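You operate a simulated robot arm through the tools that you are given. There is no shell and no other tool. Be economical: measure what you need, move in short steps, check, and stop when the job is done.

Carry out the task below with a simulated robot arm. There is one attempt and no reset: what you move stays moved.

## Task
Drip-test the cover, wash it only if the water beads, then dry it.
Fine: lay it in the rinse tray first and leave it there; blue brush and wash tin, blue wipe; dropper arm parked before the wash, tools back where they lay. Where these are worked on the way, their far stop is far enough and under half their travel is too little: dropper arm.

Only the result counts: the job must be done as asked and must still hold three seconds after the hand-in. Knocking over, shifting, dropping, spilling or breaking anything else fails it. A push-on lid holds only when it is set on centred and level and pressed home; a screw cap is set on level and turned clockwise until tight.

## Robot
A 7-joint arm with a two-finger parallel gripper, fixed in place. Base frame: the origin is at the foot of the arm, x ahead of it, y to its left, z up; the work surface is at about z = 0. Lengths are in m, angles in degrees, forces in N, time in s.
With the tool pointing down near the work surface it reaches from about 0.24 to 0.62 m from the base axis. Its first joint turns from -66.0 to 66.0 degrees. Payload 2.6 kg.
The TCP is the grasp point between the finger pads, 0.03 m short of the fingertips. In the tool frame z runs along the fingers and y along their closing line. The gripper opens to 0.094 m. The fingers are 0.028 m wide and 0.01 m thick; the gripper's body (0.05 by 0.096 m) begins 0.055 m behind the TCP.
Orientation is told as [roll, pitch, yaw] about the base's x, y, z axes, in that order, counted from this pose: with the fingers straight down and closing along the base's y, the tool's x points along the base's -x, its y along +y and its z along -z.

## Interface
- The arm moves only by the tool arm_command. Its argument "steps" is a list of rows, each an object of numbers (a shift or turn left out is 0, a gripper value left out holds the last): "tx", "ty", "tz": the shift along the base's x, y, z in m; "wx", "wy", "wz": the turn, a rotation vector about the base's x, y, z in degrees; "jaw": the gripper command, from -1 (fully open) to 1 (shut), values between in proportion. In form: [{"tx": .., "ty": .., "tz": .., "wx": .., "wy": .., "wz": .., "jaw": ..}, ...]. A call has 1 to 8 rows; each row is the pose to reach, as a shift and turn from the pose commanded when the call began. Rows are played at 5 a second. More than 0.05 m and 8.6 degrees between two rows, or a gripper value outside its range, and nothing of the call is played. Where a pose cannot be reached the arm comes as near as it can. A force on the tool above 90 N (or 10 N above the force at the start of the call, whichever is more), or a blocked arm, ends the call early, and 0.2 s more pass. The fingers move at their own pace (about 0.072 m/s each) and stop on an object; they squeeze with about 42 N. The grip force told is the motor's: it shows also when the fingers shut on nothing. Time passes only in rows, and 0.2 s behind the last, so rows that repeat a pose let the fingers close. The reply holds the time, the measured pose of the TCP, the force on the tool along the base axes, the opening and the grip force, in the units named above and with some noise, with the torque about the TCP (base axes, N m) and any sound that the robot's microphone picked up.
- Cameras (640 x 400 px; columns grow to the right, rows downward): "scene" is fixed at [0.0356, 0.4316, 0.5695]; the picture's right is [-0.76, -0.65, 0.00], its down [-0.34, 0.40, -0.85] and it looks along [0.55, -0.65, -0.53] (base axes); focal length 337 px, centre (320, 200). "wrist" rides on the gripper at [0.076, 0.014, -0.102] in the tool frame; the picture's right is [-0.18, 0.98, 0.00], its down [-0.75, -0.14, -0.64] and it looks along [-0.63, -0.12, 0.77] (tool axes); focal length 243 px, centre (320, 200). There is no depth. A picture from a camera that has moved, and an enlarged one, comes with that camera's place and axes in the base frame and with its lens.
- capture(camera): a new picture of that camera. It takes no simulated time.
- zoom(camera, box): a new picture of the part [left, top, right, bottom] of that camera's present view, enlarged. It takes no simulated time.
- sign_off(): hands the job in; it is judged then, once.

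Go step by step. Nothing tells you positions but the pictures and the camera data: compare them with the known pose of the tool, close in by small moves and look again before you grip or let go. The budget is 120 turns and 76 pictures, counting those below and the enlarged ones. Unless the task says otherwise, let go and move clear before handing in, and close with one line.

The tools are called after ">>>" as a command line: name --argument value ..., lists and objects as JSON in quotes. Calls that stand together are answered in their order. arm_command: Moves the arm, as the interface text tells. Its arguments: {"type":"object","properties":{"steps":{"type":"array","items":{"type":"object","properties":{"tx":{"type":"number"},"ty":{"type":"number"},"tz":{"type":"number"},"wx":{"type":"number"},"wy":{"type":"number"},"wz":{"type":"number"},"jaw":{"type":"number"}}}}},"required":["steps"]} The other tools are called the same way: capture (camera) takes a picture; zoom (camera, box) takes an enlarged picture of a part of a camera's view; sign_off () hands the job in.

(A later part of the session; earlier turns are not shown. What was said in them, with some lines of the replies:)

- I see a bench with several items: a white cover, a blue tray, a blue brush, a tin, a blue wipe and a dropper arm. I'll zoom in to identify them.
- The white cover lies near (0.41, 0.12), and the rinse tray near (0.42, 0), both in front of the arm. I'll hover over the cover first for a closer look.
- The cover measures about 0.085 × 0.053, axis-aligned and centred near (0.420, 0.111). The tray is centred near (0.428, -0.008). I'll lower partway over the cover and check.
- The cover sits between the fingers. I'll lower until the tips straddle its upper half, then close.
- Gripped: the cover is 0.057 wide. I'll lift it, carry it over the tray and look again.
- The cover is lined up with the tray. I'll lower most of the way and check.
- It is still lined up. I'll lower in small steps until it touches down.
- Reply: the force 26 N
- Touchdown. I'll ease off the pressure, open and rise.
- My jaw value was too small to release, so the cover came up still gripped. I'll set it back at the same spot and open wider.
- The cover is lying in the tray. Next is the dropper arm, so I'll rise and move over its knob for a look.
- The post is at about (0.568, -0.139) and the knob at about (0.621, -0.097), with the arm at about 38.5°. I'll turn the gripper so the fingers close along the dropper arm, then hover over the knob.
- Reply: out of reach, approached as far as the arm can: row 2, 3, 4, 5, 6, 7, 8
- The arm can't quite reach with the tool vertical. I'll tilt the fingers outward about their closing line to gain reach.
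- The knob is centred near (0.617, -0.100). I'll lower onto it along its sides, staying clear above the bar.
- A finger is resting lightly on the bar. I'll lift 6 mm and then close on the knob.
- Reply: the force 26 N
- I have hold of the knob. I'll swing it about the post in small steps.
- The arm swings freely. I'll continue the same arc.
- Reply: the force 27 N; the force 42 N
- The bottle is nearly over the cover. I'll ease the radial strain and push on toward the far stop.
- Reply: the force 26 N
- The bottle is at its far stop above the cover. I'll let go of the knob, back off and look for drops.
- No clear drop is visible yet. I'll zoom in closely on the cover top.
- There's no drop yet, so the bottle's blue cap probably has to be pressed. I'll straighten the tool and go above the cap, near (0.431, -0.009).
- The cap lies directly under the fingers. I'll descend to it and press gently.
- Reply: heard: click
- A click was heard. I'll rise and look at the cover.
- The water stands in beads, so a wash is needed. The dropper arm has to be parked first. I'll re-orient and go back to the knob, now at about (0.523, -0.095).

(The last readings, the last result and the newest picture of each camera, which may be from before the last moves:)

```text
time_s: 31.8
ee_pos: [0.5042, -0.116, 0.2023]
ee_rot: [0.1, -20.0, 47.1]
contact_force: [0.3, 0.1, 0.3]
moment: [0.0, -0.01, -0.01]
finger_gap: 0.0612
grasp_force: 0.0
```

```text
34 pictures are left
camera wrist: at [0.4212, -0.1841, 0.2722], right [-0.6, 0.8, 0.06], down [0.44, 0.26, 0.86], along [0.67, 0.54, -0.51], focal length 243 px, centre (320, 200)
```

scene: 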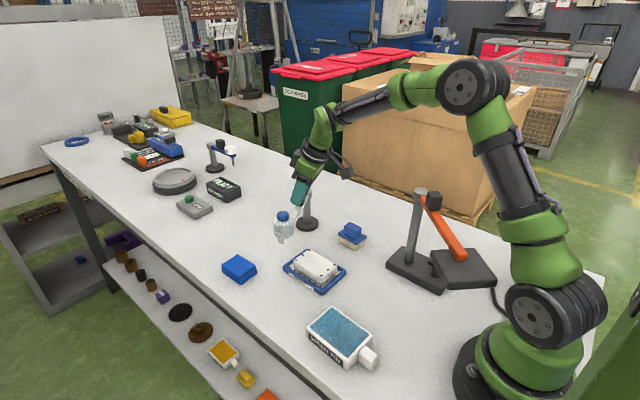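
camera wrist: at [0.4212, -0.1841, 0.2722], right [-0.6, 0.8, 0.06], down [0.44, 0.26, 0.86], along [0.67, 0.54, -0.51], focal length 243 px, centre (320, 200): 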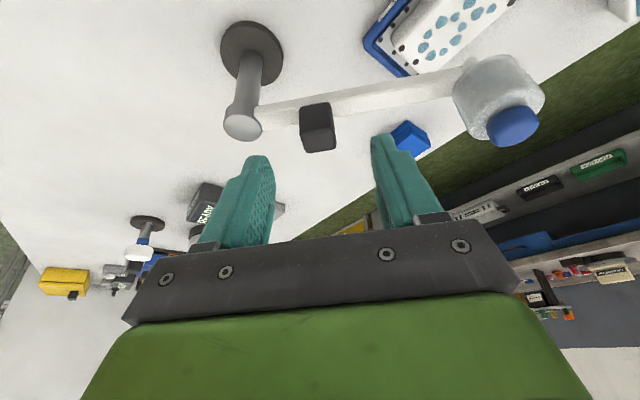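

The knob is centred between the fingers. I'll lower along the tool axis, then close.

>>> arm_command --steps '[{"tx": 0.006, "ty": 0.007, "tz": -0.025}, {"tx": 0.012, "ty": 0.0135, "tz": -0.049}, {"tx": 0.012, "ty": 0.0135, "tz": -0.049}, {"tx": 0.012, "ty": 0.0135, "tz": -0.049, "jaw": 1}, {"tx": 0.012, "ty": 0.0135, "tz": -0.049, "jaw": 1}, {"tx": 0.012, "ty": 0.0135, "tz": -0.049, "jaw": 1}]'

>>> capture --camera "wrist"

```text
time_s: 33.2
ee_pos: [0.5178, -0.1044, 0.1532]
ee_rot: [-0.4, -19.8, 46.9]
contact_force: [22.4, -9.4, -7.2]
moment: [-0.14, -0.1, -0.08]
finger_gap: 0.026
grasp_force: 44.8
```

```text
33 pictures are left
camera wrist: at [0.4341, -0.1721, 0.2239], right [-0.6, 0.8, 0.06], down [0.43, 0.26, 0.86], along [0.67, 0.54, -0.51], focal length 243 px, centre (320, 200)
```

wrist: 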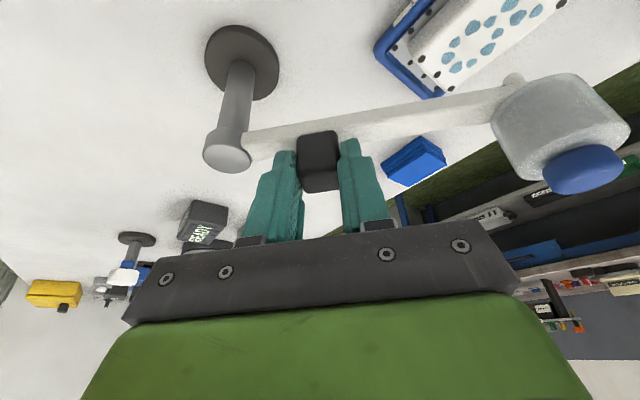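

Gripped. I'll swing the arm back toward its parked position.

>>> arm_command --steps '[{"tx": 0.0067, "ty": 0.0051, "wz": -8}, {"tx": 0.0129, "ty": 0.0109, "wz": -16}, {"tx": 0.0199, "ty": 0.0158, "wz": -24}, {"tx": 0.0274, "ty": 0.0197, "wz": -32}, {"tx": 0.0355, "ty": 0.0224, "wz": -40}, {"tx": 0.0439, "ty": 0.0241, "wz": -48}, {"tx": 0.0523, "ty": 0.0245, "wz": -56}, {"tx": 0.0608, "ty": 0.0238, "wz": -64}]'

```text
time_s: 35.0
ee_pos: [0.5779, -0.0772, 0.1528]
ee_rot: [0.1, -20.0, -16.8]
contact_force: [18.3, 7.9, 0.6]
moment: [-0.02, 0.53, 1.16]
finger_gap: 0.0257
grasp_force: 45.3
```

>>> arm_command --steps '[{"tx": 0.0083, "ty": -0.0019, "wz": -8}, {"tx": 0.0162, "ty": -0.0049, "wz": -16}, {"tx": 0.0237, "ty": -0.0091, "wz": -24}, {"tx": 0.0306, "ty": -0.0142, "wz": -32}, {"tx": 0.0337, "ty": -0.0171, "wz": -36}, {"tx": 0.0366, "ty": -0.0202, "wz": -40}]'

>>> zoom --camera "scene" --box '[180, 130, 340, 250]'

```text
time_s: 36.4
ee_pos: [0.6124, -0.0937, 0.1517]
ee_rot: [0.1, -19.3, -57.1]
contact_force: [-28.0, 28.7, 13.7]
moment: [0.36, 0.92, 0.6]
finger_gap: 0.0306
grasp_force: 45.4
```

```text
3.33 times, centred on (260, 190) of scene
camera zoom: at [0.0355, 0.4316, 0.5695], right [-0.76, -0.65, 0.0], down [-0.34, 0.4, -0.85], along [0.55, -0.65, -0.53], focal length 1124 px, centre (520, 233)
```

zoom: 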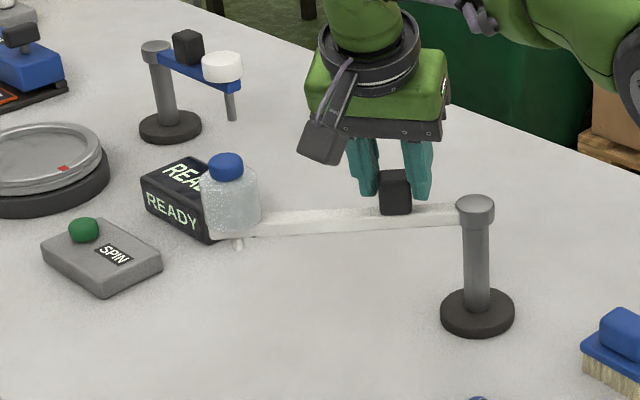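

The dropper arm is back exactly at its parked position. I'll release it and retreat upward.

>>> arm_command --steps '[{"jaw": -0.3}, {"jaw": -0.3}, {"tx": -0.005, "ty": 0.007, "tz": 0.023}, {"tx": -0.009, "ty": 0.014, "tz": 0.047}, {"tx": -0.03, "ty": 0.014, "tz": 0.08}, {"tx": -0.06, "ty": 0.014, "tz": 0.1}]'

>>> zoom --camera "scene" --box '[180, 130, 340, 250]'

```text
time_s: 37.8
ee_pos: [0.5519, -0.0846, 0.2515]
ee_rot: [0.1, -19.9, -57.0]
contact_force: [0.0, -0.1, 0.0]
moment: [-0.01, -0.01, -0.01]
finger_gap: 0.0609
grasp_force: 0.1
```

```text
3.33 times, centred on (260, 190) of scene
camera zoom: at [0.0357, 0.4316, 0.5695], right [-0.76, -0.65, 0.0], down [-0.34, 0.4, -0.85], along [0.55, -0.65, -0.53], focal length 1124 px, centre (520, 233)
```

zoom: 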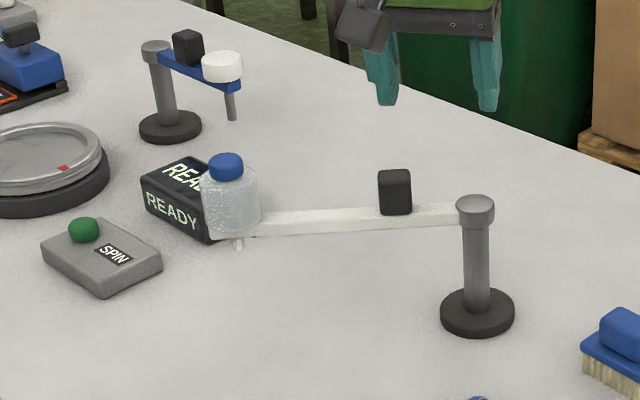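

Parked and clear. Next is the blue brush near (0.42, -0.142), so I'll straighten the tool and hover over it.

>>> arm_command --steps '[{"wx": 5.6, "wy": 3.6, "tx": -0.02, "ty": -0.01}, {"wx": 11.2, "wy": 7.3, "tx": -0.04, "ty": -0.02}, {"wx": 16.8, "wy": 10.9, "tx": -0.05, "ty": -0.025}, {"wx": 16.8, "wy": 10.9, "tx": -0.05, "ty": -0.025}]'

>>> arm_command --steps '[{"wz": 8, "tx": -0.02, "ty": -0.007}, {"wz": 16, "tx": -0.04, "ty": -0.014}, {"wz": 24, "tx": -0.06, "ty": -0.02}, {"wz": 32, "tx": -0.07, "ty": -0.03}, {"wz": 40, "tx": -0.082, "ty": -0.033}, {"wz": 48, "tx": -0.082, "ty": -0.033, "tz": -0.03}, {"wz": 56, "tx": -0.082, "ty": -0.033, "tz": -0.06}, {"wz": 57, "tx": -0.082, "ty": -0.033, "tz": -0.08}]'

>>> capture --camera "wrist"

```text
time_s: 38.8
ee_pos: [0.5028, -0.1103, 0.2517]
ee_rot: [0.1, 0.3, -56.9]
contact_force: [0.1, 0.6, 0.3]
moment: [0.02, -0.01, -0.01]
finger_gap: 0.061
grasp_force: 0.0
```

```text
time_s: 40.6
ee_pos: [0.4203, -0.1408, 0.1722]
ee_rot: [0.2, 0.1, 0.0]
contact_force: [-0.6, 0.5, -0.4]
moment: [0.01, 0.01, -0.02]
finger_gap: 0.061
grasp_force: 0.1
```

```text
30 pictures are left
camera wrist: at [0.3452, -0.1268, 0.2761], right [0.18, 0.98, 0.0], down [0.75, -0.14, 0.64], along [0.63, -0.12, -0.77], focal length 243 px, centre (320, 200)
```

wrist: 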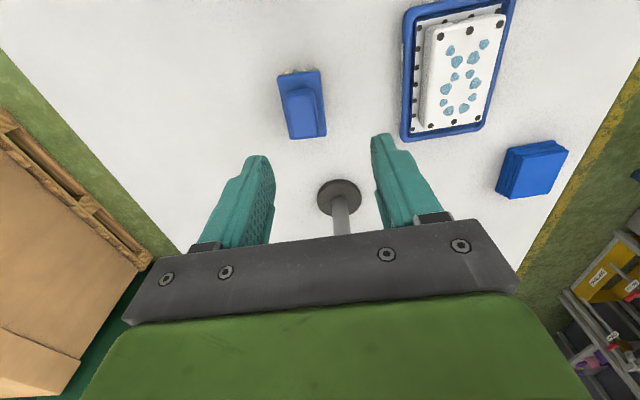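

The brush is centred near (0.427, -0.159), turned about -5°. I'll align with it and go lower.

>>> arm_command --steps '[{"tx": 0.003, "ty": -0.009, "tz": -0.03, "wz": -3}, {"tx": 0.006, "ty": -0.018, "tz": -0.06, "wz": -5}, {"tx": 0.006, "ty": -0.018, "tz": -0.075, "wz": -5}, {"tx": 0.006, "ty": -0.018, "tz": -0.075, "wz": -5}]'

>>> capture --camera "wrist"

>>> zoom --camera "scene" --box '[300, 190, 420, 280]'

```text
time_s: 41.6
ee_pos: [0.4251, -0.1598, 0.0973]
ee_rot: [0.1, 0.1, -5.2]
contact_force: [-0.3, 0.4, 0.0]
moment: [0.0, 0.03, 0.01]
finger_gap: 0.0613
grasp_force: 0.1
```

```text
29 pictures are left
camera wrist: at [0.3519, -0.1392, 0.2005], right [0.27, 0.96, 0.0], down [0.74, -0.21, 0.64], along [0.62, -0.17, -0.77], focal length 243 px, centre (320, 200)
```

wrist: 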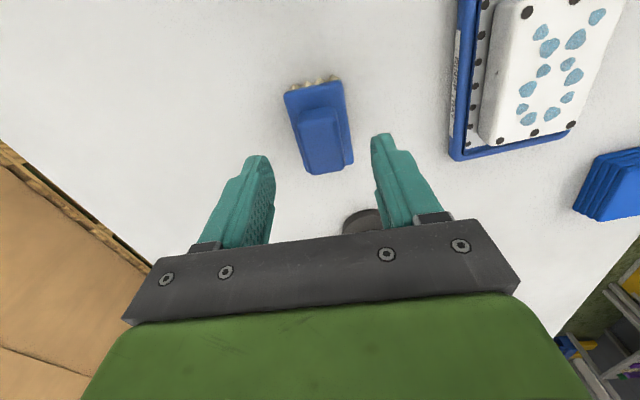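

```text
4.44 times, centred on (360, 235) of scene
camera zoom: at [0.0357, 0.4316, 0.5695], right [-0.76, -0.65, 0.0], down [-0.34, 0.4, -0.85], along [0.55, -0.65, -0.53], focal length 1498 px, centre (142, 44)
```

zoom: 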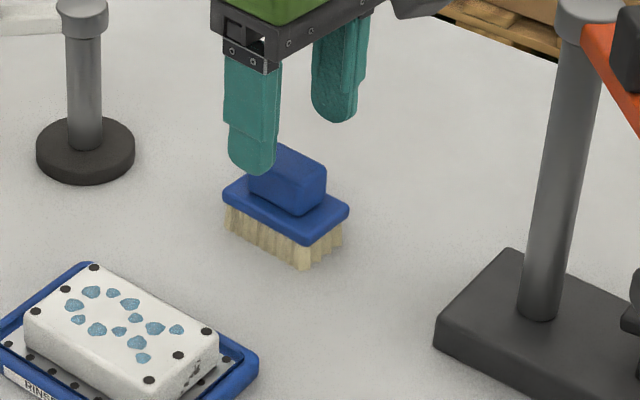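

Aligned. I'll lower around the handle until just above the plate, then close.

>>> arm_command --steps '[{"tx": -0.002, "ty": 0.002, "tz": -0.02}, {"tx": -0.002, "ty": 0.002, "tz": -0.03}, {"tx": -0.002, "ty": 0.002, "tz": -0.033}, {"tx": -0.002, "ty": 0.002, "tz": -0.033}]'

>>> zoom --camera "scene" --box '[310, 200, 410, 270]'

```text
time_s: 42.6
ee_pos: [0.4247, -0.1572, 0.0646]
ee_rot: [0.2, 0.1, -5.2]
contact_force: [0.7, -0.2, 0.5]
moment: [-0.02, 0.0, 0.04]
finger_gap: 0.0609
grasp_force: 0.1
```

```text
5.71 times, centred on (360, 235) of scene
camera zoom: at [0.0356, 0.4316, 0.5695], right [-0.76, -0.65, 0.0], down [-0.34, 0.4, -0.85], along [0.55, -0.65, -0.53], focal length 1927 px, centre (91, 0)
```

zoom: 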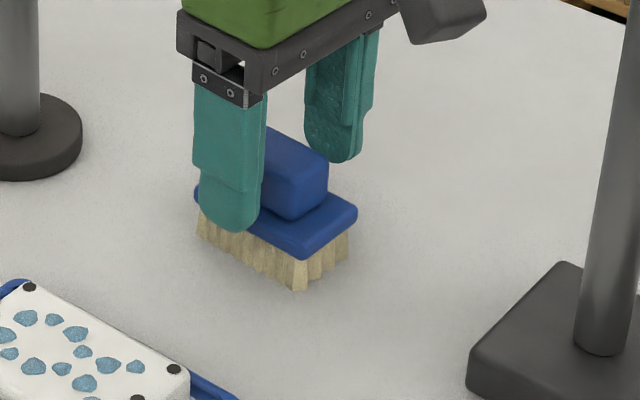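

>>> arm_command --steps '[{"tz": 0.002}, {"tz": 0.002, "jaw": 1}, {"tz": 0.002, "jaw": 1}, {"tz": 0.002, "jaw": 1}, {"tz": 0.002, "jaw": 1}]'

>>> zoom --camera "scene" --box '[310, 200, 410, 270]'

```text
time_s: 43.8
ee_pos: [0.4251, -0.1586, 0.0661]
ee_rot: [0.1, 0.0, -5.1]
contact_force: [0.0, 0.0, 2.7]
moment: [-0.09, -0.01, -0.01]
finger_gap: 0.027
grasp_force: 41.8
```

```text
5.71 times, centred on (360, 235) of scene
camera zoom: at [0.0356, 0.4316, 0.5695], right [-0.76, -0.65, 0.0], down [-0.34, 0.4, -0.85], along [0.55, -0.65, -0.53], focal length 1927 px, centre (91, 0)
```

zoom: 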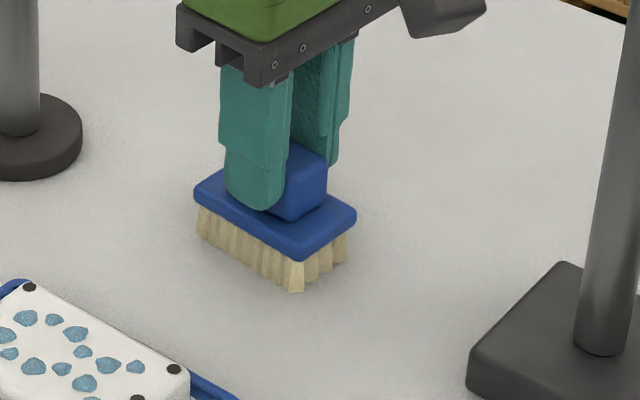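

The brush is gripped at its handle. I'll lift it and carry it over to the wash tin near (0.268, 0.104).

>>> arm_command --steps '[{"tz": 0.04}, {"tz": 0.08, "ty": 0.02}, {"tz": 0.1, "ty": 0.065, "tx": 0.0}, {"tz": 0.1, "ty": 0.11, "tx": -0.01}, {"tz": 0.1, "ty": 0.155, "tx": -0.02}, {"tz": 0.1, "ty": 0.2, "tx": -0.03}, {"tz": 0.1, "ty": 0.235, "tx": -0.06}, {"tz": 0.1, "ty": 0.262, "tx": -0.09}]'

>>> arm_command --steps '[{"tx": -0.03, "wz": 2}, {"tx": -0.066, "wz": 5}, {"tx": -0.066, "wz": 5}]'

>>> capture --camera "wrist"

>>> zoom --camera "scene" --box '[260, 240, 420, 380]'

```text
time_s: 45.6
ee_pos: [0.3344, 0.1018, 0.166]
ee_rot: [0.2, 0.1, -5.1]
contact_force: [0.0, 0.8, -0.9]
moment: [0.01, 0.03, 0.0]
finger_gap: 0.0271
grasp_force: 41.8
```

```text
time_s: 46.4
ee_pos: [0.2715, 0.1041, 0.1666]
ee_rot: [0.1, 0.1, 0.0]
contact_force: [-0.7, 0.5, -0.2]
moment: [0.02, -0.01, 0.01]
finger_gap: 0.0268
grasp_force: 41.8
```

```text
25 pictures are left
camera wrist: at [0.1956, 0.1181, 0.271], right [0.18, 0.98, 0.0], down [0.75, -0.14, 0.64], along [0.63, -0.12, -0.77], focal length 243 px, centre (320, 200)
```

wrist: 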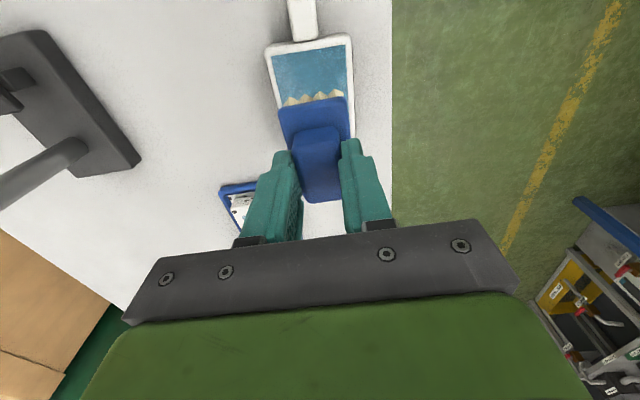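

```text
2.86 times, centred on (340, 310) of scene
camera zoom: at [0.0356, 0.4316, 0.5695], right [-0.76, -0.65, 0.0], down [-0.34, 0.4, -0.85], along [0.55, -0.65, -0.53], focal length 963 px, centre (263, -114)
```

zoom: 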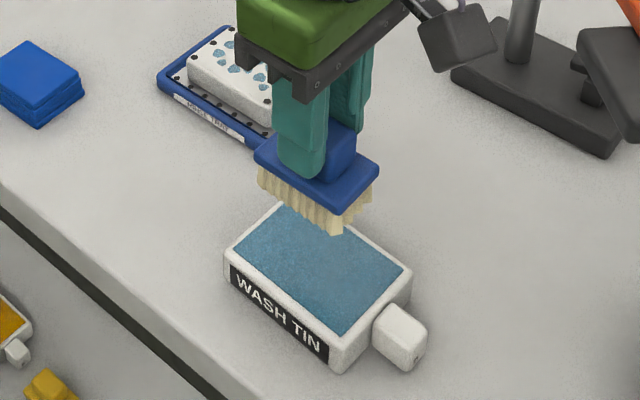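

The brush is over the pad. I'll lower it until it touches.

>>> arm_command --steps '[{"ty": -0.001, "tz": -0.035}, {"ty": -0.001, "tz": -0.06}, {"ty": -0.001, "tz": -0.066}, {"ty": -0.001, "tz": -0.07}]'

>>> zoom --camera "scene" --box '[280, 270, 400, 380]'

```text
time_s: 47.4
ee_pos: [0.2681, 0.1005, 0.0978]
ee_rot: [0.1, 0.1, -0.1]
contact_force: [-0.9, -0.1, 1.7]
moment: [-0.02, 0.01, 0.04]
finger_gap: 0.027
grasp_force: 42.0
```

```text
3.64 times, centred on (340, 325) of scene
camera zoom: at [0.0356, 0.4316, 0.5695], right [-0.76, -0.65, 0.0], down [-0.34, 0.4, -0.85], along [0.55, -0.65, -0.53], focal length 1226 px, centre (247, -254)
```

zoom: 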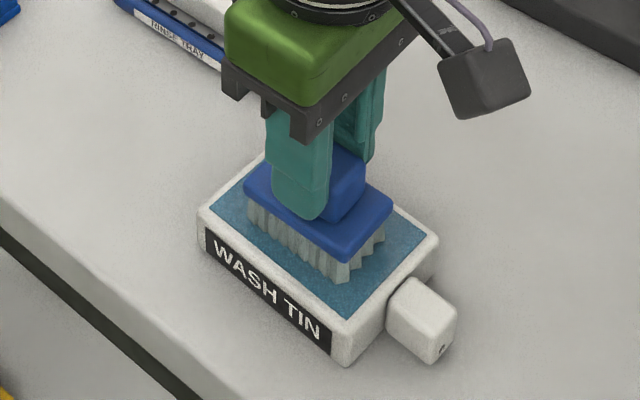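

The bristles look to be at the pad. I'll press in a little further.

>>> arm_command --steps '[{"tz": -0.002}, {"tz": -0.004}, {"tz": -0.004}, {"tz": -0.004}]'

```text
time_s: 48.4
ee_pos: [0.2701, 0.1011, 0.0939]
ee_rot: [0.1, -0.1, -0.1]
contact_force: [-1.8, -5.8, 29.6]
moment: [-0.26, -0.08, -0.05]
finger_gap: 0.027
grasp_force: 41.8
```

>>> arm_command --steps '[{"tz": 0.02}, {"tz": 0.05}, {"tz": 0.07}]'

>>> zoom --camera "scene" --box '[260, 240, 420, 360]'

```text
time_s: 49.2
ee_pos: [0.2698, 0.102, 0.1626]
ee_rot: [0.0, 0.2, 0.0]
contact_force: [0.6, 0.3, -1.4]
moment: [-0.03, 0.01, 0.02]
finger_gap: 0.0269
grasp_force: 41.8
```

```text
3.33 times, centred on (340, 300) of scene
camera zoom: at [0.0357, 0.4316, 0.5695], right [-0.76, -0.65, 0.0], down [-0.34, 0.4, -0.85], along [0.55, -0.65, -0.53], focal length 1124 px, centre (253, -133)
```

zoom: 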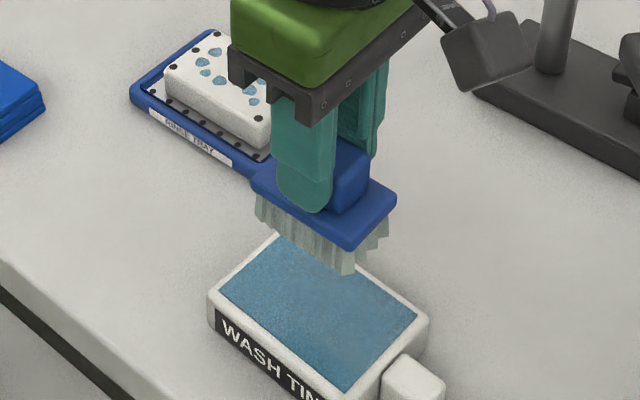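

The bristles are wet. I'll carry the brush over the cover.

>>> arm_command --steps '[{"tx": 0.04, "ty": -0.02}, {"tx": 0.08, "ty": -0.045}, {"tx": 0.115, "ty": -0.07}, {"tx": 0.145, "ty": -0.095}, {"tx": 0.16, "ty": -0.111}, {"tx": 0.16, "ty": -0.111, "tz": -0.03}, {"tx": 0.16, "ty": -0.111, "tz": -0.055}, {"tx": 0.16, "ty": -0.111, "tz": -0.055}]'

>>> zoom --camera "scene" --box '[260, 200, 380, 300]'

```text
time_s: 51.0
ee_pos: [0.431, -0.0082, 0.1076]
ee_rot: [0.1, 0.2, 0.0]
contact_force: [-0.8, 0.6, -0.6]
moment: [0.0, 0.0, 0.01]
finger_gap: 0.0271
grasp_force: 42.0
```

```text
4.00 times, centred on (320, 250) of scene
camera zoom: at [0.0357, 0.4316, 0.5695], right [-0.76, -0.65, 0.0], down [-0.34, 0.4, -0.85], along [0.55, -0.65, -0.53], focal length 1349 px, centre (320, 0)
```

zoom: 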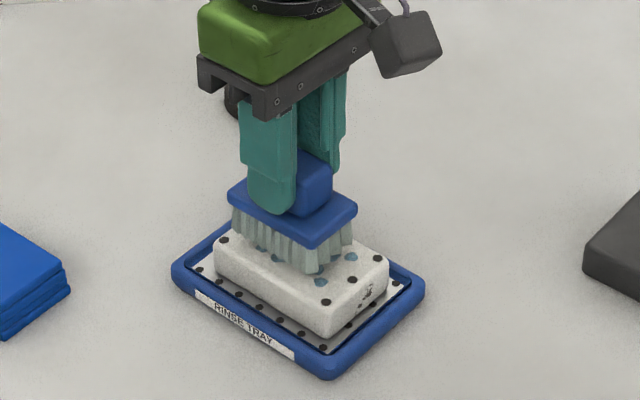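

Well positioned. I'll lower to light contact.

>>> arm_command --steps '[{"tz": -0.004}, {"tz": -0.007}, {"tz": -0.009}, {"tz": -0.009}]'

```text
time_s: 52.0
ee_pos: [0.4299, -0.0085, 0.0988]
ee_rot: [0.1, 0.0, -0.2]
contact_force: [-0.1, 0.3, -0.5]
moment: [0.0, 0.0, 0.0]
finger_gap: 0.0268
grasp_force: 42.5
```

>>> arm_command --steps '[{"tz": -0.002}, {"tz": -0.004}, {"tz": -0.005}, {"tz": -0.005}]'

```text
time_s: 53.0
ee_pos: [0.4305, -0.0098, 0.0956]
ee_rot: [0.2, -0.3, -0.1]
contact_force: [-2.1, -0.9, 29.3]
moment: [-0.1, -0.04, -0.04]
finger_gap: 0.0269
grasp_force: 41.9
```

In contact. I'll ease the pressure and scrub over the whole top.

>>> arm_command --steps '[{"tz": 0.0012}, {"tz": 0.0012, "tx": -0.01}, {"tz": 0.0012, "tx": -0.018}, {"tz": 0.0012, "tx": -0.009, "ty": 0.008}, {"tz": 0.0012, "tx": 0.008, "ty": 0.01}, {"tz": 0.0012, "tx": 0.016, "ty": 0.004}, {"tz": 0.0012, "tx": 0.014, "ty": -0.008}, {"tz": 0.0012, "tx": 0.0, "ty": -0.01}]'

>>> arm_command --steps '[{"tx": -0.014, "ty": 0.002}, {"tx": -0.018, "ty": 0.01}, {"tx": -0.006, "ty": 0.018}, {"tx": 0.01, "ty": 0.014}, {"tx": 0.016, "ty": 0.01}, {"tx": 0.0, "ty": 0.01}, {"tx": -0.014, "ty": 0.01}, {"tx": 0.0, "ty": 0.01}]'

>>> arm_command --steps '[{"tz": 0.02}, {"tz": 0.06}, {"tz": 0.09}, {"tz": 0.1, "ty": -0.04}]'

>>> zoom --camera "scene" --box '[280, 225, 360, 300]'

```text
time_s: 54.8
ee_pos: [0.4312, -0.0203, 0.0942]
ee_rot: [0.0, -0.2, -0.1]
contact_force: [8.3, 0.8, 17.2]
moment: [0.06, -0.11, -0.04]
finger_gap: 0.0267
grasp_force: 42.0
```

```text
time_s: 56.6
ee_pos: [0.4294, -0.0093, 0.0951]
ee_rot: [0.2, 0.3, -0.1]
contact_force: [-3.9, -0.6, 10.8]
moment: [-0.09, -0.05, -0.05]
finger_gap: 0.0269
grasp_force: 41.8
```

```text
time_s: 57.6
ee_pos: [0.4296, -0.0488, 0.1976]
ee_rot: [0.0, 0.0, 0.0]
contact_force: [-1.2, -0.4, -1.4]
moment: [0.01, 0.0, -0.02]
finger_gap: 0.027
grasp_force: 41.6
```

```text
5.33 times, centred on (320, 262) of scene
camera zoom: at [0.0356, 0.4316, 0.5695], right [-0.76, -0.65, 0.0], down [-0.34, 0.4, -0.85], along [0.55, -0.65, -0.53], focal length 1798 px, centre (320, -133)
```

zoom: 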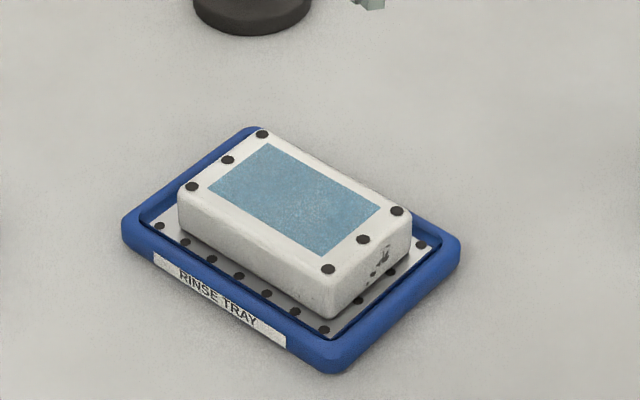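

The beads are gone and an even wet film covers the top. I'll put the brush back where it lay.

>>> arm_command --steps '[{"tx": -0.002, "ty": -0.04, "wz": -2}, {"tx": -0.004, "ty": -0.08, "wz": -4}, {"tx": -0.0045, "ty": -0.11, "wz": -5.1}, {"tx": -0.0045, "ty": -0.11, "wz": -5.1, "tz": -0.04}, {"tx": -0.0045, "ty": -0.11, "wz": -5.1, "tz": -0.08}, {"tx": -0.0045, "ty": -0.11, "wz": -5.1, "tz": -0.115}, {"tx": -0.0045, "ty": -0.11, "wz": -5.1, "tz": -0.126}, {"tx": -0.0045, "ty": -0.11, "wz": -5.1, "tz": -0.126}]'

```text
time_s: 59.4
ee_pos: [0.4256, -0.1599, 0.0694]
ee_rot: [0.2, 0.1, -5.2]
contact_force: [0.6, 0.1, -0.4]
moment: [-0.01, -0.03, 0.02]
finger_gap: 0.0268
grasp_force: 41.8
```

>>> arm_command --steps '[{"ty": 0.001, "tz": -0.0015}, {"ty": 0.001, "tz": -0.003}, {"ty": 0.001, "tz": -0.004}, {"ty": 0.001, "tz": -0.004}]'

```text
time_s: 60.4
ee_pos: [0.4254, -0.1587, 0.0654]
ee_rot: [0.1, 0.2, -5.2]
contact_force: [-0.7, 0.5, -0.4]
moment: [-0.01, 0.03, 0.01]
finger_gap: 0.0268
grasp_force: 42.3
```

>>> arm_command --steps '[{"tz": -0.001}, {"tz": -0.002}, {"tz": -0.003}, {"tz": -0.003}]'

```text
time_s: 61.4
ee_pos: [0.4259, -0.1587, 0.0627]
ee_rot: [0.1, 0.1, -5.1]
contact_force: [-0.7, 0.4, -0.8]
moment: [0.04, -0.02, -0.01]
finger_gap: 0.0271
grasp_force: 42.4
```

>>> zoom --camera "scene" --box '[310, 200, 410, 270]'

>>> arm_command --steps '[{"tz": -0.0005}, {"tz": -0.001}, {"tz": -0.001}]'

```text
5.71 times, centred on (360, 235) of scene
camera zoom: at [0.0357, 0.4316, 0.5695], right [-0.76, -0.65, 0.0], down [-0.34, 0.4, -0.85], along [0.55, -0.65, -0.53], focal length 1927 px, centre (91, 0)
```

zoom: 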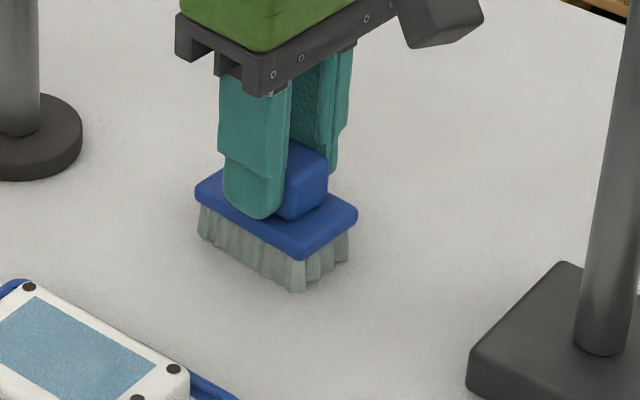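

```text
time_s: 62.2
ee_pos: [0.4249, -0.1583, 0.0609]
ee_rot: [0.1, 0.1, -5.1]
contact_force: [-2.1, -0.4, 5.5]
moment: [0.0, -0.04, -0.02]
finger_gap: 0.027
grasp_force: 41.3
```

The brush is back on its spot and touching the bench. I'll release it and rise.

>>> arm_command --steps '[{"tz": 0.0005, "jaw": -0.3}, {"tz": 0.0005, "jaw": -0.3}, {"tz": 0.03}, {"tz": 0.07}, {"tz": 0.1}, {"tz": 0.12}]'

>>> arm_command --steps '[{"tx": 0.01, "ty": 0.045, "wz": 1}, {"tx": 0.03, "ty": 0.09, "wz": 2}, {"tx": 0.05, "ty": 0.135, "wz": 3}, {"tx": 0.07, "ty": 0.18, "wz": 4}, {"tx": 0.09, "ty": 0.22, "wz": 5}, {"tx": 0.105, "ty": 0.26, "wz": 5.1}, {"tx": 0.11, "ty": 0.27, "wz": 5.1}, {"tx": 0.11, "ty": 0.27, "wz": 5.1}]'

>>> capture --camera "wrist"

>>> zoom --camera "scene" --box '[200, 210, 400, 310]'

```text
time_s: 63.6
ee_pos: [0.4253, -0.1574, 0.1803]
ee_rot: [0.1, 0.1, -5.2]
contact_force: [-0.2, 1.3, -0.2]
moment: [-0.02, 0.01, 0.02]
finger_gap: 0.0612
grasp_force: 0.1
```

```text
time_s: 65.4
ee_pos: [0.5353, 0.1103, 0.1794]
ee_rot: [0.2, 0.1, -0.1]
contact_force: [-0.4, -0.5, 0.6]
moment: [0.01, 0.01, -0.01]
finger_gap: 0.0613
grasp_force: 0.0
```

```text
18 pictures are left
camera wrist: at [0.4597, 0.1254, 0.2841], right [0.19, 0.98, 0.0], down [0.76, -0.14, 0.64], along [0.63, -0.12, -0.77], focal length 243 px, centre (320, 200)
```

wrist: 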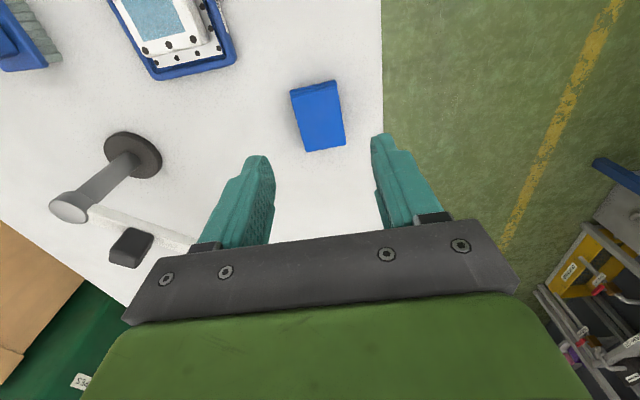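

```text
3.20 times, centred on (300, 260) of scene
camera zoom: at [0.0356, 0.4316, 0.5695], right [-0.76, -0.65, 0.0], down [-0.34, 0.4, -0.85], along [0.55, -0.65, -0.53], focal length 1079 px, centre (384, 8)
```

zoom: 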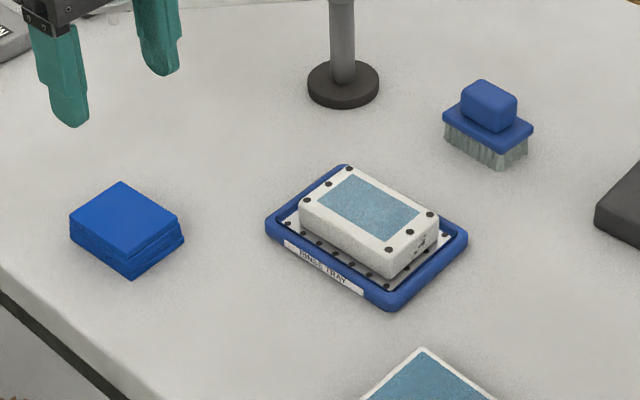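

The blue wipe is centred near (0.559, 0.106), axis-aligned. I'll lower over it.

>>> arm_command --steps '[{"tx": 0.012, "ty": -0.003, "tz": -0.04, "jaw": -0.6}, {"tx": 0.0235, "ty": -0.0045, "tz": -0.08}, {"tx": 0.0235, "ty": -0.0045, "tz": -0.115}, {"tx": 0.0235, "ty": -0.0045, "tz": -0.12}, {"tx": 0.0235, "ty": -0.0045, "tz": -0.12}]'

>>> capture --camera "wrist"

>>> zoom --camera "scene" --box '[190, 210, 310, 300]'

```text
time_s: 66.6
ee_pos: [0.557, 0.1089, 0.0597]
ee_rot: [0.1, 0.1, 0.0]
contact_force: [-0.2, -0.1, 0.0]
moment: [-0.03, -0.01, 0.01]
finger_gap: 0.0753
grasp_force: 0.0
```

```text
16 pictures are left
camera wrist: at [0.4819, 0.1223, 0.1634], right [0.19, 0.98, 0.0], down [0.75, -0.14, 0.64], along [0.63, -0.12, -0.77], focal length 243 px, centre (320, 200)
```

wrist: 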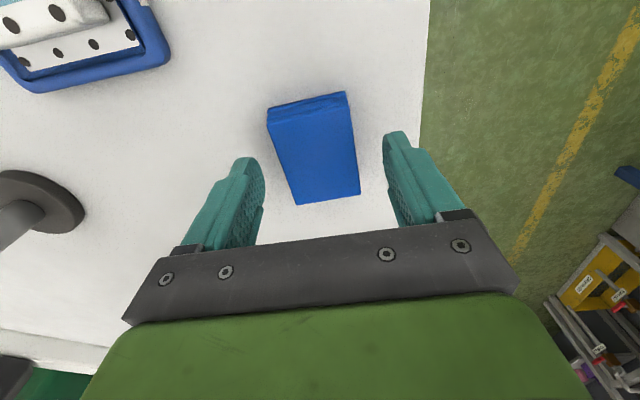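

```text
4.44 times, centred on (250, 255) of scene
camera zoom: at [0.0357, 0.4316, 0.5695], right [-0.76, -0.65, 0.0], down [-0.34, 0.4, -0.85], along [0.55, -0.65, -0.53], focal length 1498 px, centre (631, -44)
```

zoom: 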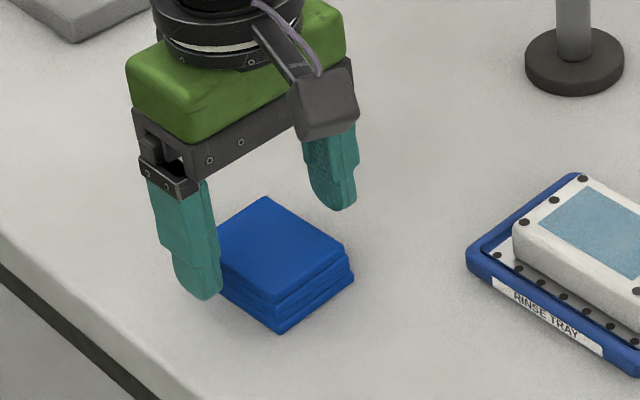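

Centred. I'll lower and grip the wipe.

>>> arm_command --steps '[{"ty": -0.002, "tz": -0.01}, {"ty": -0.002, "tz": -0.019}, {"ty": -0.002, "tz": -0.019}, {"ty": -0.002, "tz": -0.019, "jaw": 1}, {"ty": -0.002, "tz": -0.019, "jaw": 1}, {"ty": -0.002, "tz": -0.019, "jaw": 1}, {"ty": -0.002, "tz": -0.019, "jaw": 1}]'

```text
time_s: 68.2
ee_pos: [0.5581, 0.1048, 0.041]
ee_rot: [0.1, 0.1, -0.1]
contact_force: [0.4, 0.4, 0.1]
moment: [-0.03, -0.02, 0.02]
finger_gap: 0.0509
grasp_force: 42.6
```

The wipe is gripped. I'll lift it and carry it over the cover.

>>> arm_command --steps '[{"tz": 0.04}, {"tz": 0.08}, {"tz": 0.08, "tx": -0.035, "ty": -0.03}, {"tz": 0.08, "tx": -0.07, "ty": -0.06}, {"tz": 0.08, "tx": -0.1, "ty": -0.09}, {"tz": 0.08, "tx": -0.13, "ty": -0.115}, {"tz": 0.055, "tx": -0.13, "ty": -0.115}, {"tz": 0.045, "tx": -0.13, "ty": -0.115}]'

>>> zoom --camera "scene" --box '[260, 200, 380, 300]'

```text
time_s: 70.0
ee_pos: [0.426, -0.01, 0.0845]
ee_rot: [0.0, 0.1, -0.1]
contact_force: [-0.5, 0.0, -0.1]
moment: [0.03, 0.0, 0.01]
finger_gap: 0.0505
grasp_force: 42.5
```

```text
4.00 times, centred on (320, 250) of scene
camera zoom: at [0.0356, 0.4316, 0.5695], right [-0.76, -0.65, 0.0], down [-0.34, 0.4, -0.85], along [0.55, -0.65, -0.53], focal length 1349 px, centre (320, 0)
```

zoom: 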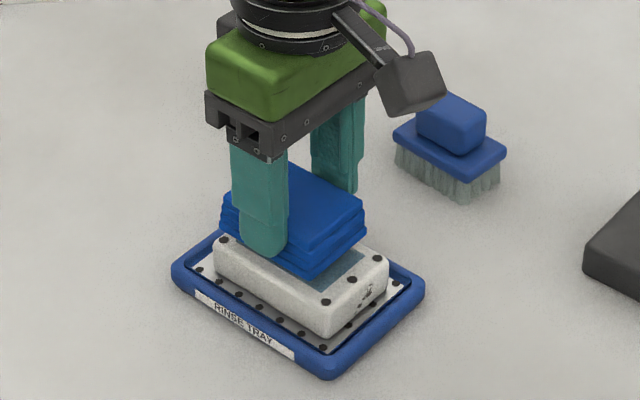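

>>> arm_command --steps '[{"tx": 0.002, "tz": -0.004}, {"tx": 0.002, "tz": -0.007}, {"tx": 0.002, "tz": -0.009}, {"tx": 0.002, "tz": -0.009}]'

```text
time_s: 71.0
ee_pos: [0.4298, -0.0098, 0.0761]
ee_rot: [0.1, 0.0, -0.1]
contact_force: [-1.1, 0.2, -0.6]
moment: [-0.03, 0.0, 0.02]
finger_gap: 0.0506
grasp_force: 42.0
```

>>> arm_command --steps '[{"tz": -0.001}, {"tz": -0.002}, {"tz": -0.003}, {"tz": -0.003}]'

```text
time_s: 72.0
ee_pos: [0.4302, -0.0087, 0.075]
ee_rot: [0.1, 0.1, 0.0]
contact_force: [-4.3, -0.6, 10.9]
moment: [-0.07, 0.15, -0.01]
finger_gap: 0.0506
grasp_force: 41.9
```

In contact at about 11 N. I'll wipe over the whole top, then lift and look.

>>> arm_command --steps '[{"tx": -0.01}, {"tx": -0.018}, {"tx": -0.009, "ty": 0.008}, {"tx": 0.008, "ty": 0.009}, {"tx": 0.014, "ty": 0.004}, {"tx": 0.014, "ty": -0.007}, {"tx": 0.0, "ty": -0.009}, {"tx": -0.014, "ty": -0.007}]'

>>> arm_command --steps '[{"tx": 0.0, "ty": 0.007}, {"tx": 0.014, "ty": 0.012}, {"tx": 0.028, "ty": 0.007}, {"tx": 0.014, "ty": 0.0}, {"tx": 0.0, "ty": 0.003}, {"tx": 0.014, "ty": 0.007}, {"tx": 0.014, "ty": 0.007}]'

>>> arm_command --steps '[{"tz": 0.02}, {"tz": 0.05}, {"tz": 0.05, "tx": 0.035, "ty": 0.03}, {"tz": 0.05, "tx": 0.07, "ty": 0.06}]'

>>> zoom --camera "scene" --box '[260, 210, 380, 300]'

```text
time_s: 73.8
ee_pos: [0.4188, -0.0175, 0.0741]
ee_rot: [-0.1, -0.3, -0.1]
contact_force: [9.1, -5.7, 22.8]
moment: [0.05, -0.02, -0.03]
finger_gap: 0.0508
grasp_force: 42.1
```

```text
time_s: 75.4
ee_pos: [0.4315, -0.0104, 0.0741]
ee_rot: [0.2, 0.3, -0.1]
contact_force: [-8.5, -3.3, 22.0]
moment: [-0.16, 0.15, -0.07]
finger_gap: 0.0506
grasp_force: 41.7
```

```text
time_s: 76.4
ee_pos: [0.5024, 0.052, 0.1251]
ee_rot: [0.1, 0.2, -0.1]
contact_force: [0.4, -0.2, -0.2]
moment: [0.01, 0.01, -0.05]
finger_gap: 0.0506
grasp_force: 42.2
```

```text
4.44 times, centred on (320, 255) of scene
camera zoom: at [0.0356, 0.4316, 0.5695], right [-0.76, -0.65, 0.0], down [-0.34, 0.4, -0.85], along [0.55, -0.65, -0.53], focal length 1498 px, centre (320, -44)
```

zoom: 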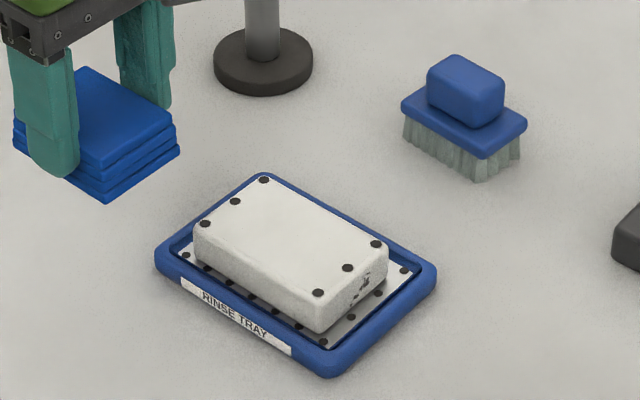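

The cover is dry. I'll put the wipe back where it lay.

>>> arm_command --steps '[{"tx": 0.03, "ty": 0.03}, {"tx": 0.0557, "ty": 0.0535}, {"tx": 0.0557, "ty": 0.0535, "tz": -0.04}, {"tx": 0.0557, "ty": 0.0535, "tz": -0.07}, {"tx": 0.0557, "ty": 0.0535, "tz": -0.08}, {"tx": 0.0557, "ty": 0.0535, "tz": -0.083}, {"tx": 0.0557, "ty": 0.0535, "tz": -0.083}]'

```text
time_s: 78.0
ee_pos: [0.5572, 0.103, 0.0423]
ee_rot: [0.1, 0.1, -0.2]
contact_force: [0.5, -0.3, 0.1]
moment: [-0.02, 0.0, 0.0]
finger_gap: 0.0505
grasp_force: 42.1
```

>>> arm_command --steps '[{"ty": 0.0015, "tz": -0.001}, {"ty": 0.0015, "tz": -0.002}, {"ty": 0.0015, "tz": -0.003}, {"ty": 0.0015, "tz": -0.0035}]'

>>> zoom --camera "scene" --box '[190, 210, 310, 300]'

```text
time_s: 79.0
ee_pos: [0.5581, 0.1052, 0.04]
ee_rot: [0.2, -0.1, -0.1]
contact_force: [-8.6, -1.9, 26.0]
moment: [-0.21, 0.56, -0.06]
finger_gap: 0.0504
grasp_force: 41.9
```

```text
4.44 times, centred on (250, 255) of scene
camera zoom: at [0.0355, 0.4316, 0.5696], right [-0.76, -0.65, 0.0], down [-0.34, 0.4, -0.85], along [0.55, -0.65, -0.53], focal length 1498 px, centre (631, -44)
```

zoom: 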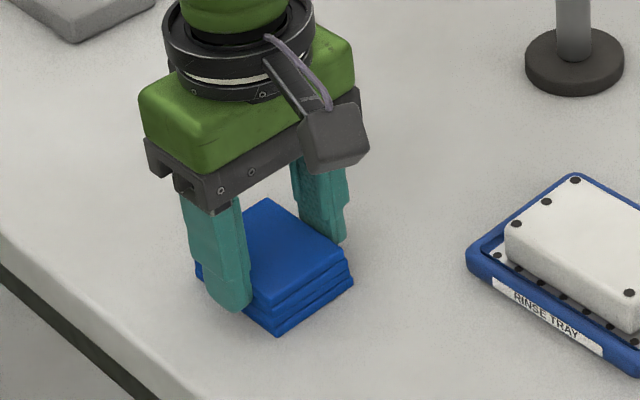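

The wipe is on its original spot and on the bench. I'll release it and move clear.

>>> arm_command --steps '[{"tz": 0.001}, {"tz": 0.001, "jaw": -0.6}, {"tz": 0.001, "jaw": -0.6}, {"tz": 0.03}, {"tz": 0.07}, {"tz": 0.11}, {"tz": 0.15, "tx": -0.03}, {"tz": 0.18, "tx": -0.07}]'

>>> capture --camera "scene"

>>> zoom --camera "scene" --box '[200, 160, 400, 300]'

```text
time_s: 80.8
ee_pos: [0.4872, 0.1064, 0.2198]
ee_rot: [0.0, 0.2, -0.1]
contact_force: [-0.1, 0.3, 0.0]
moment: [0.0, 0.01, 0.03]
finger_gap: 0.0749
grasp_force: 0.1
```

```text
11 pictures are left
```

scene: 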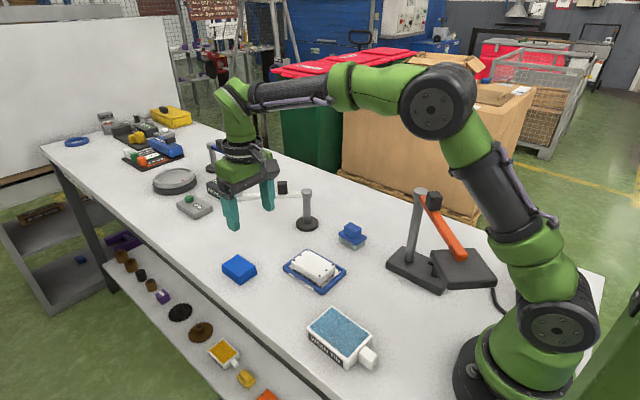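

```text
2.86 times, centred on (300, 230) of scene
camera zoom: at [0.0357, 0.4316, 0.5695], right [-0.76, -0.65, 0.0], down [-0.34, 0.4, -0.85], along [0.55, -0.65, -0.53], focal length 963 px, centre (377, 114)
```

zoom: 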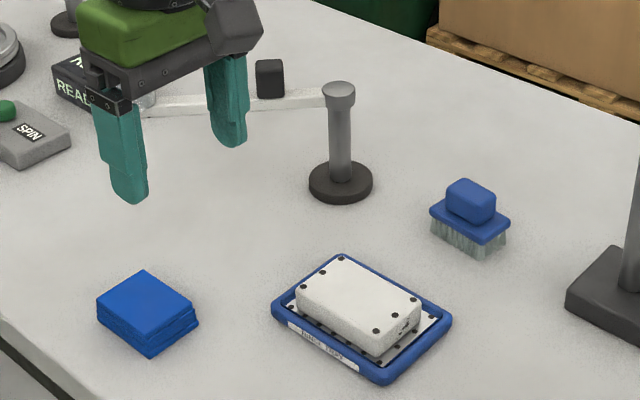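

Everything is in place: the cover is dry in the rinse tray, the brush and wipe are back where they lay, and the dropper arm is parked. I'm handing in.

>>> sign_off

```text
The job is handed in.
```

The drip test showed beading, so I washed the cover with the blue brush and wash tin and dried it with the blue wipe; it is still in the rinse tray, the tools are back where they lay, and the dropper arm was parked before the wash.
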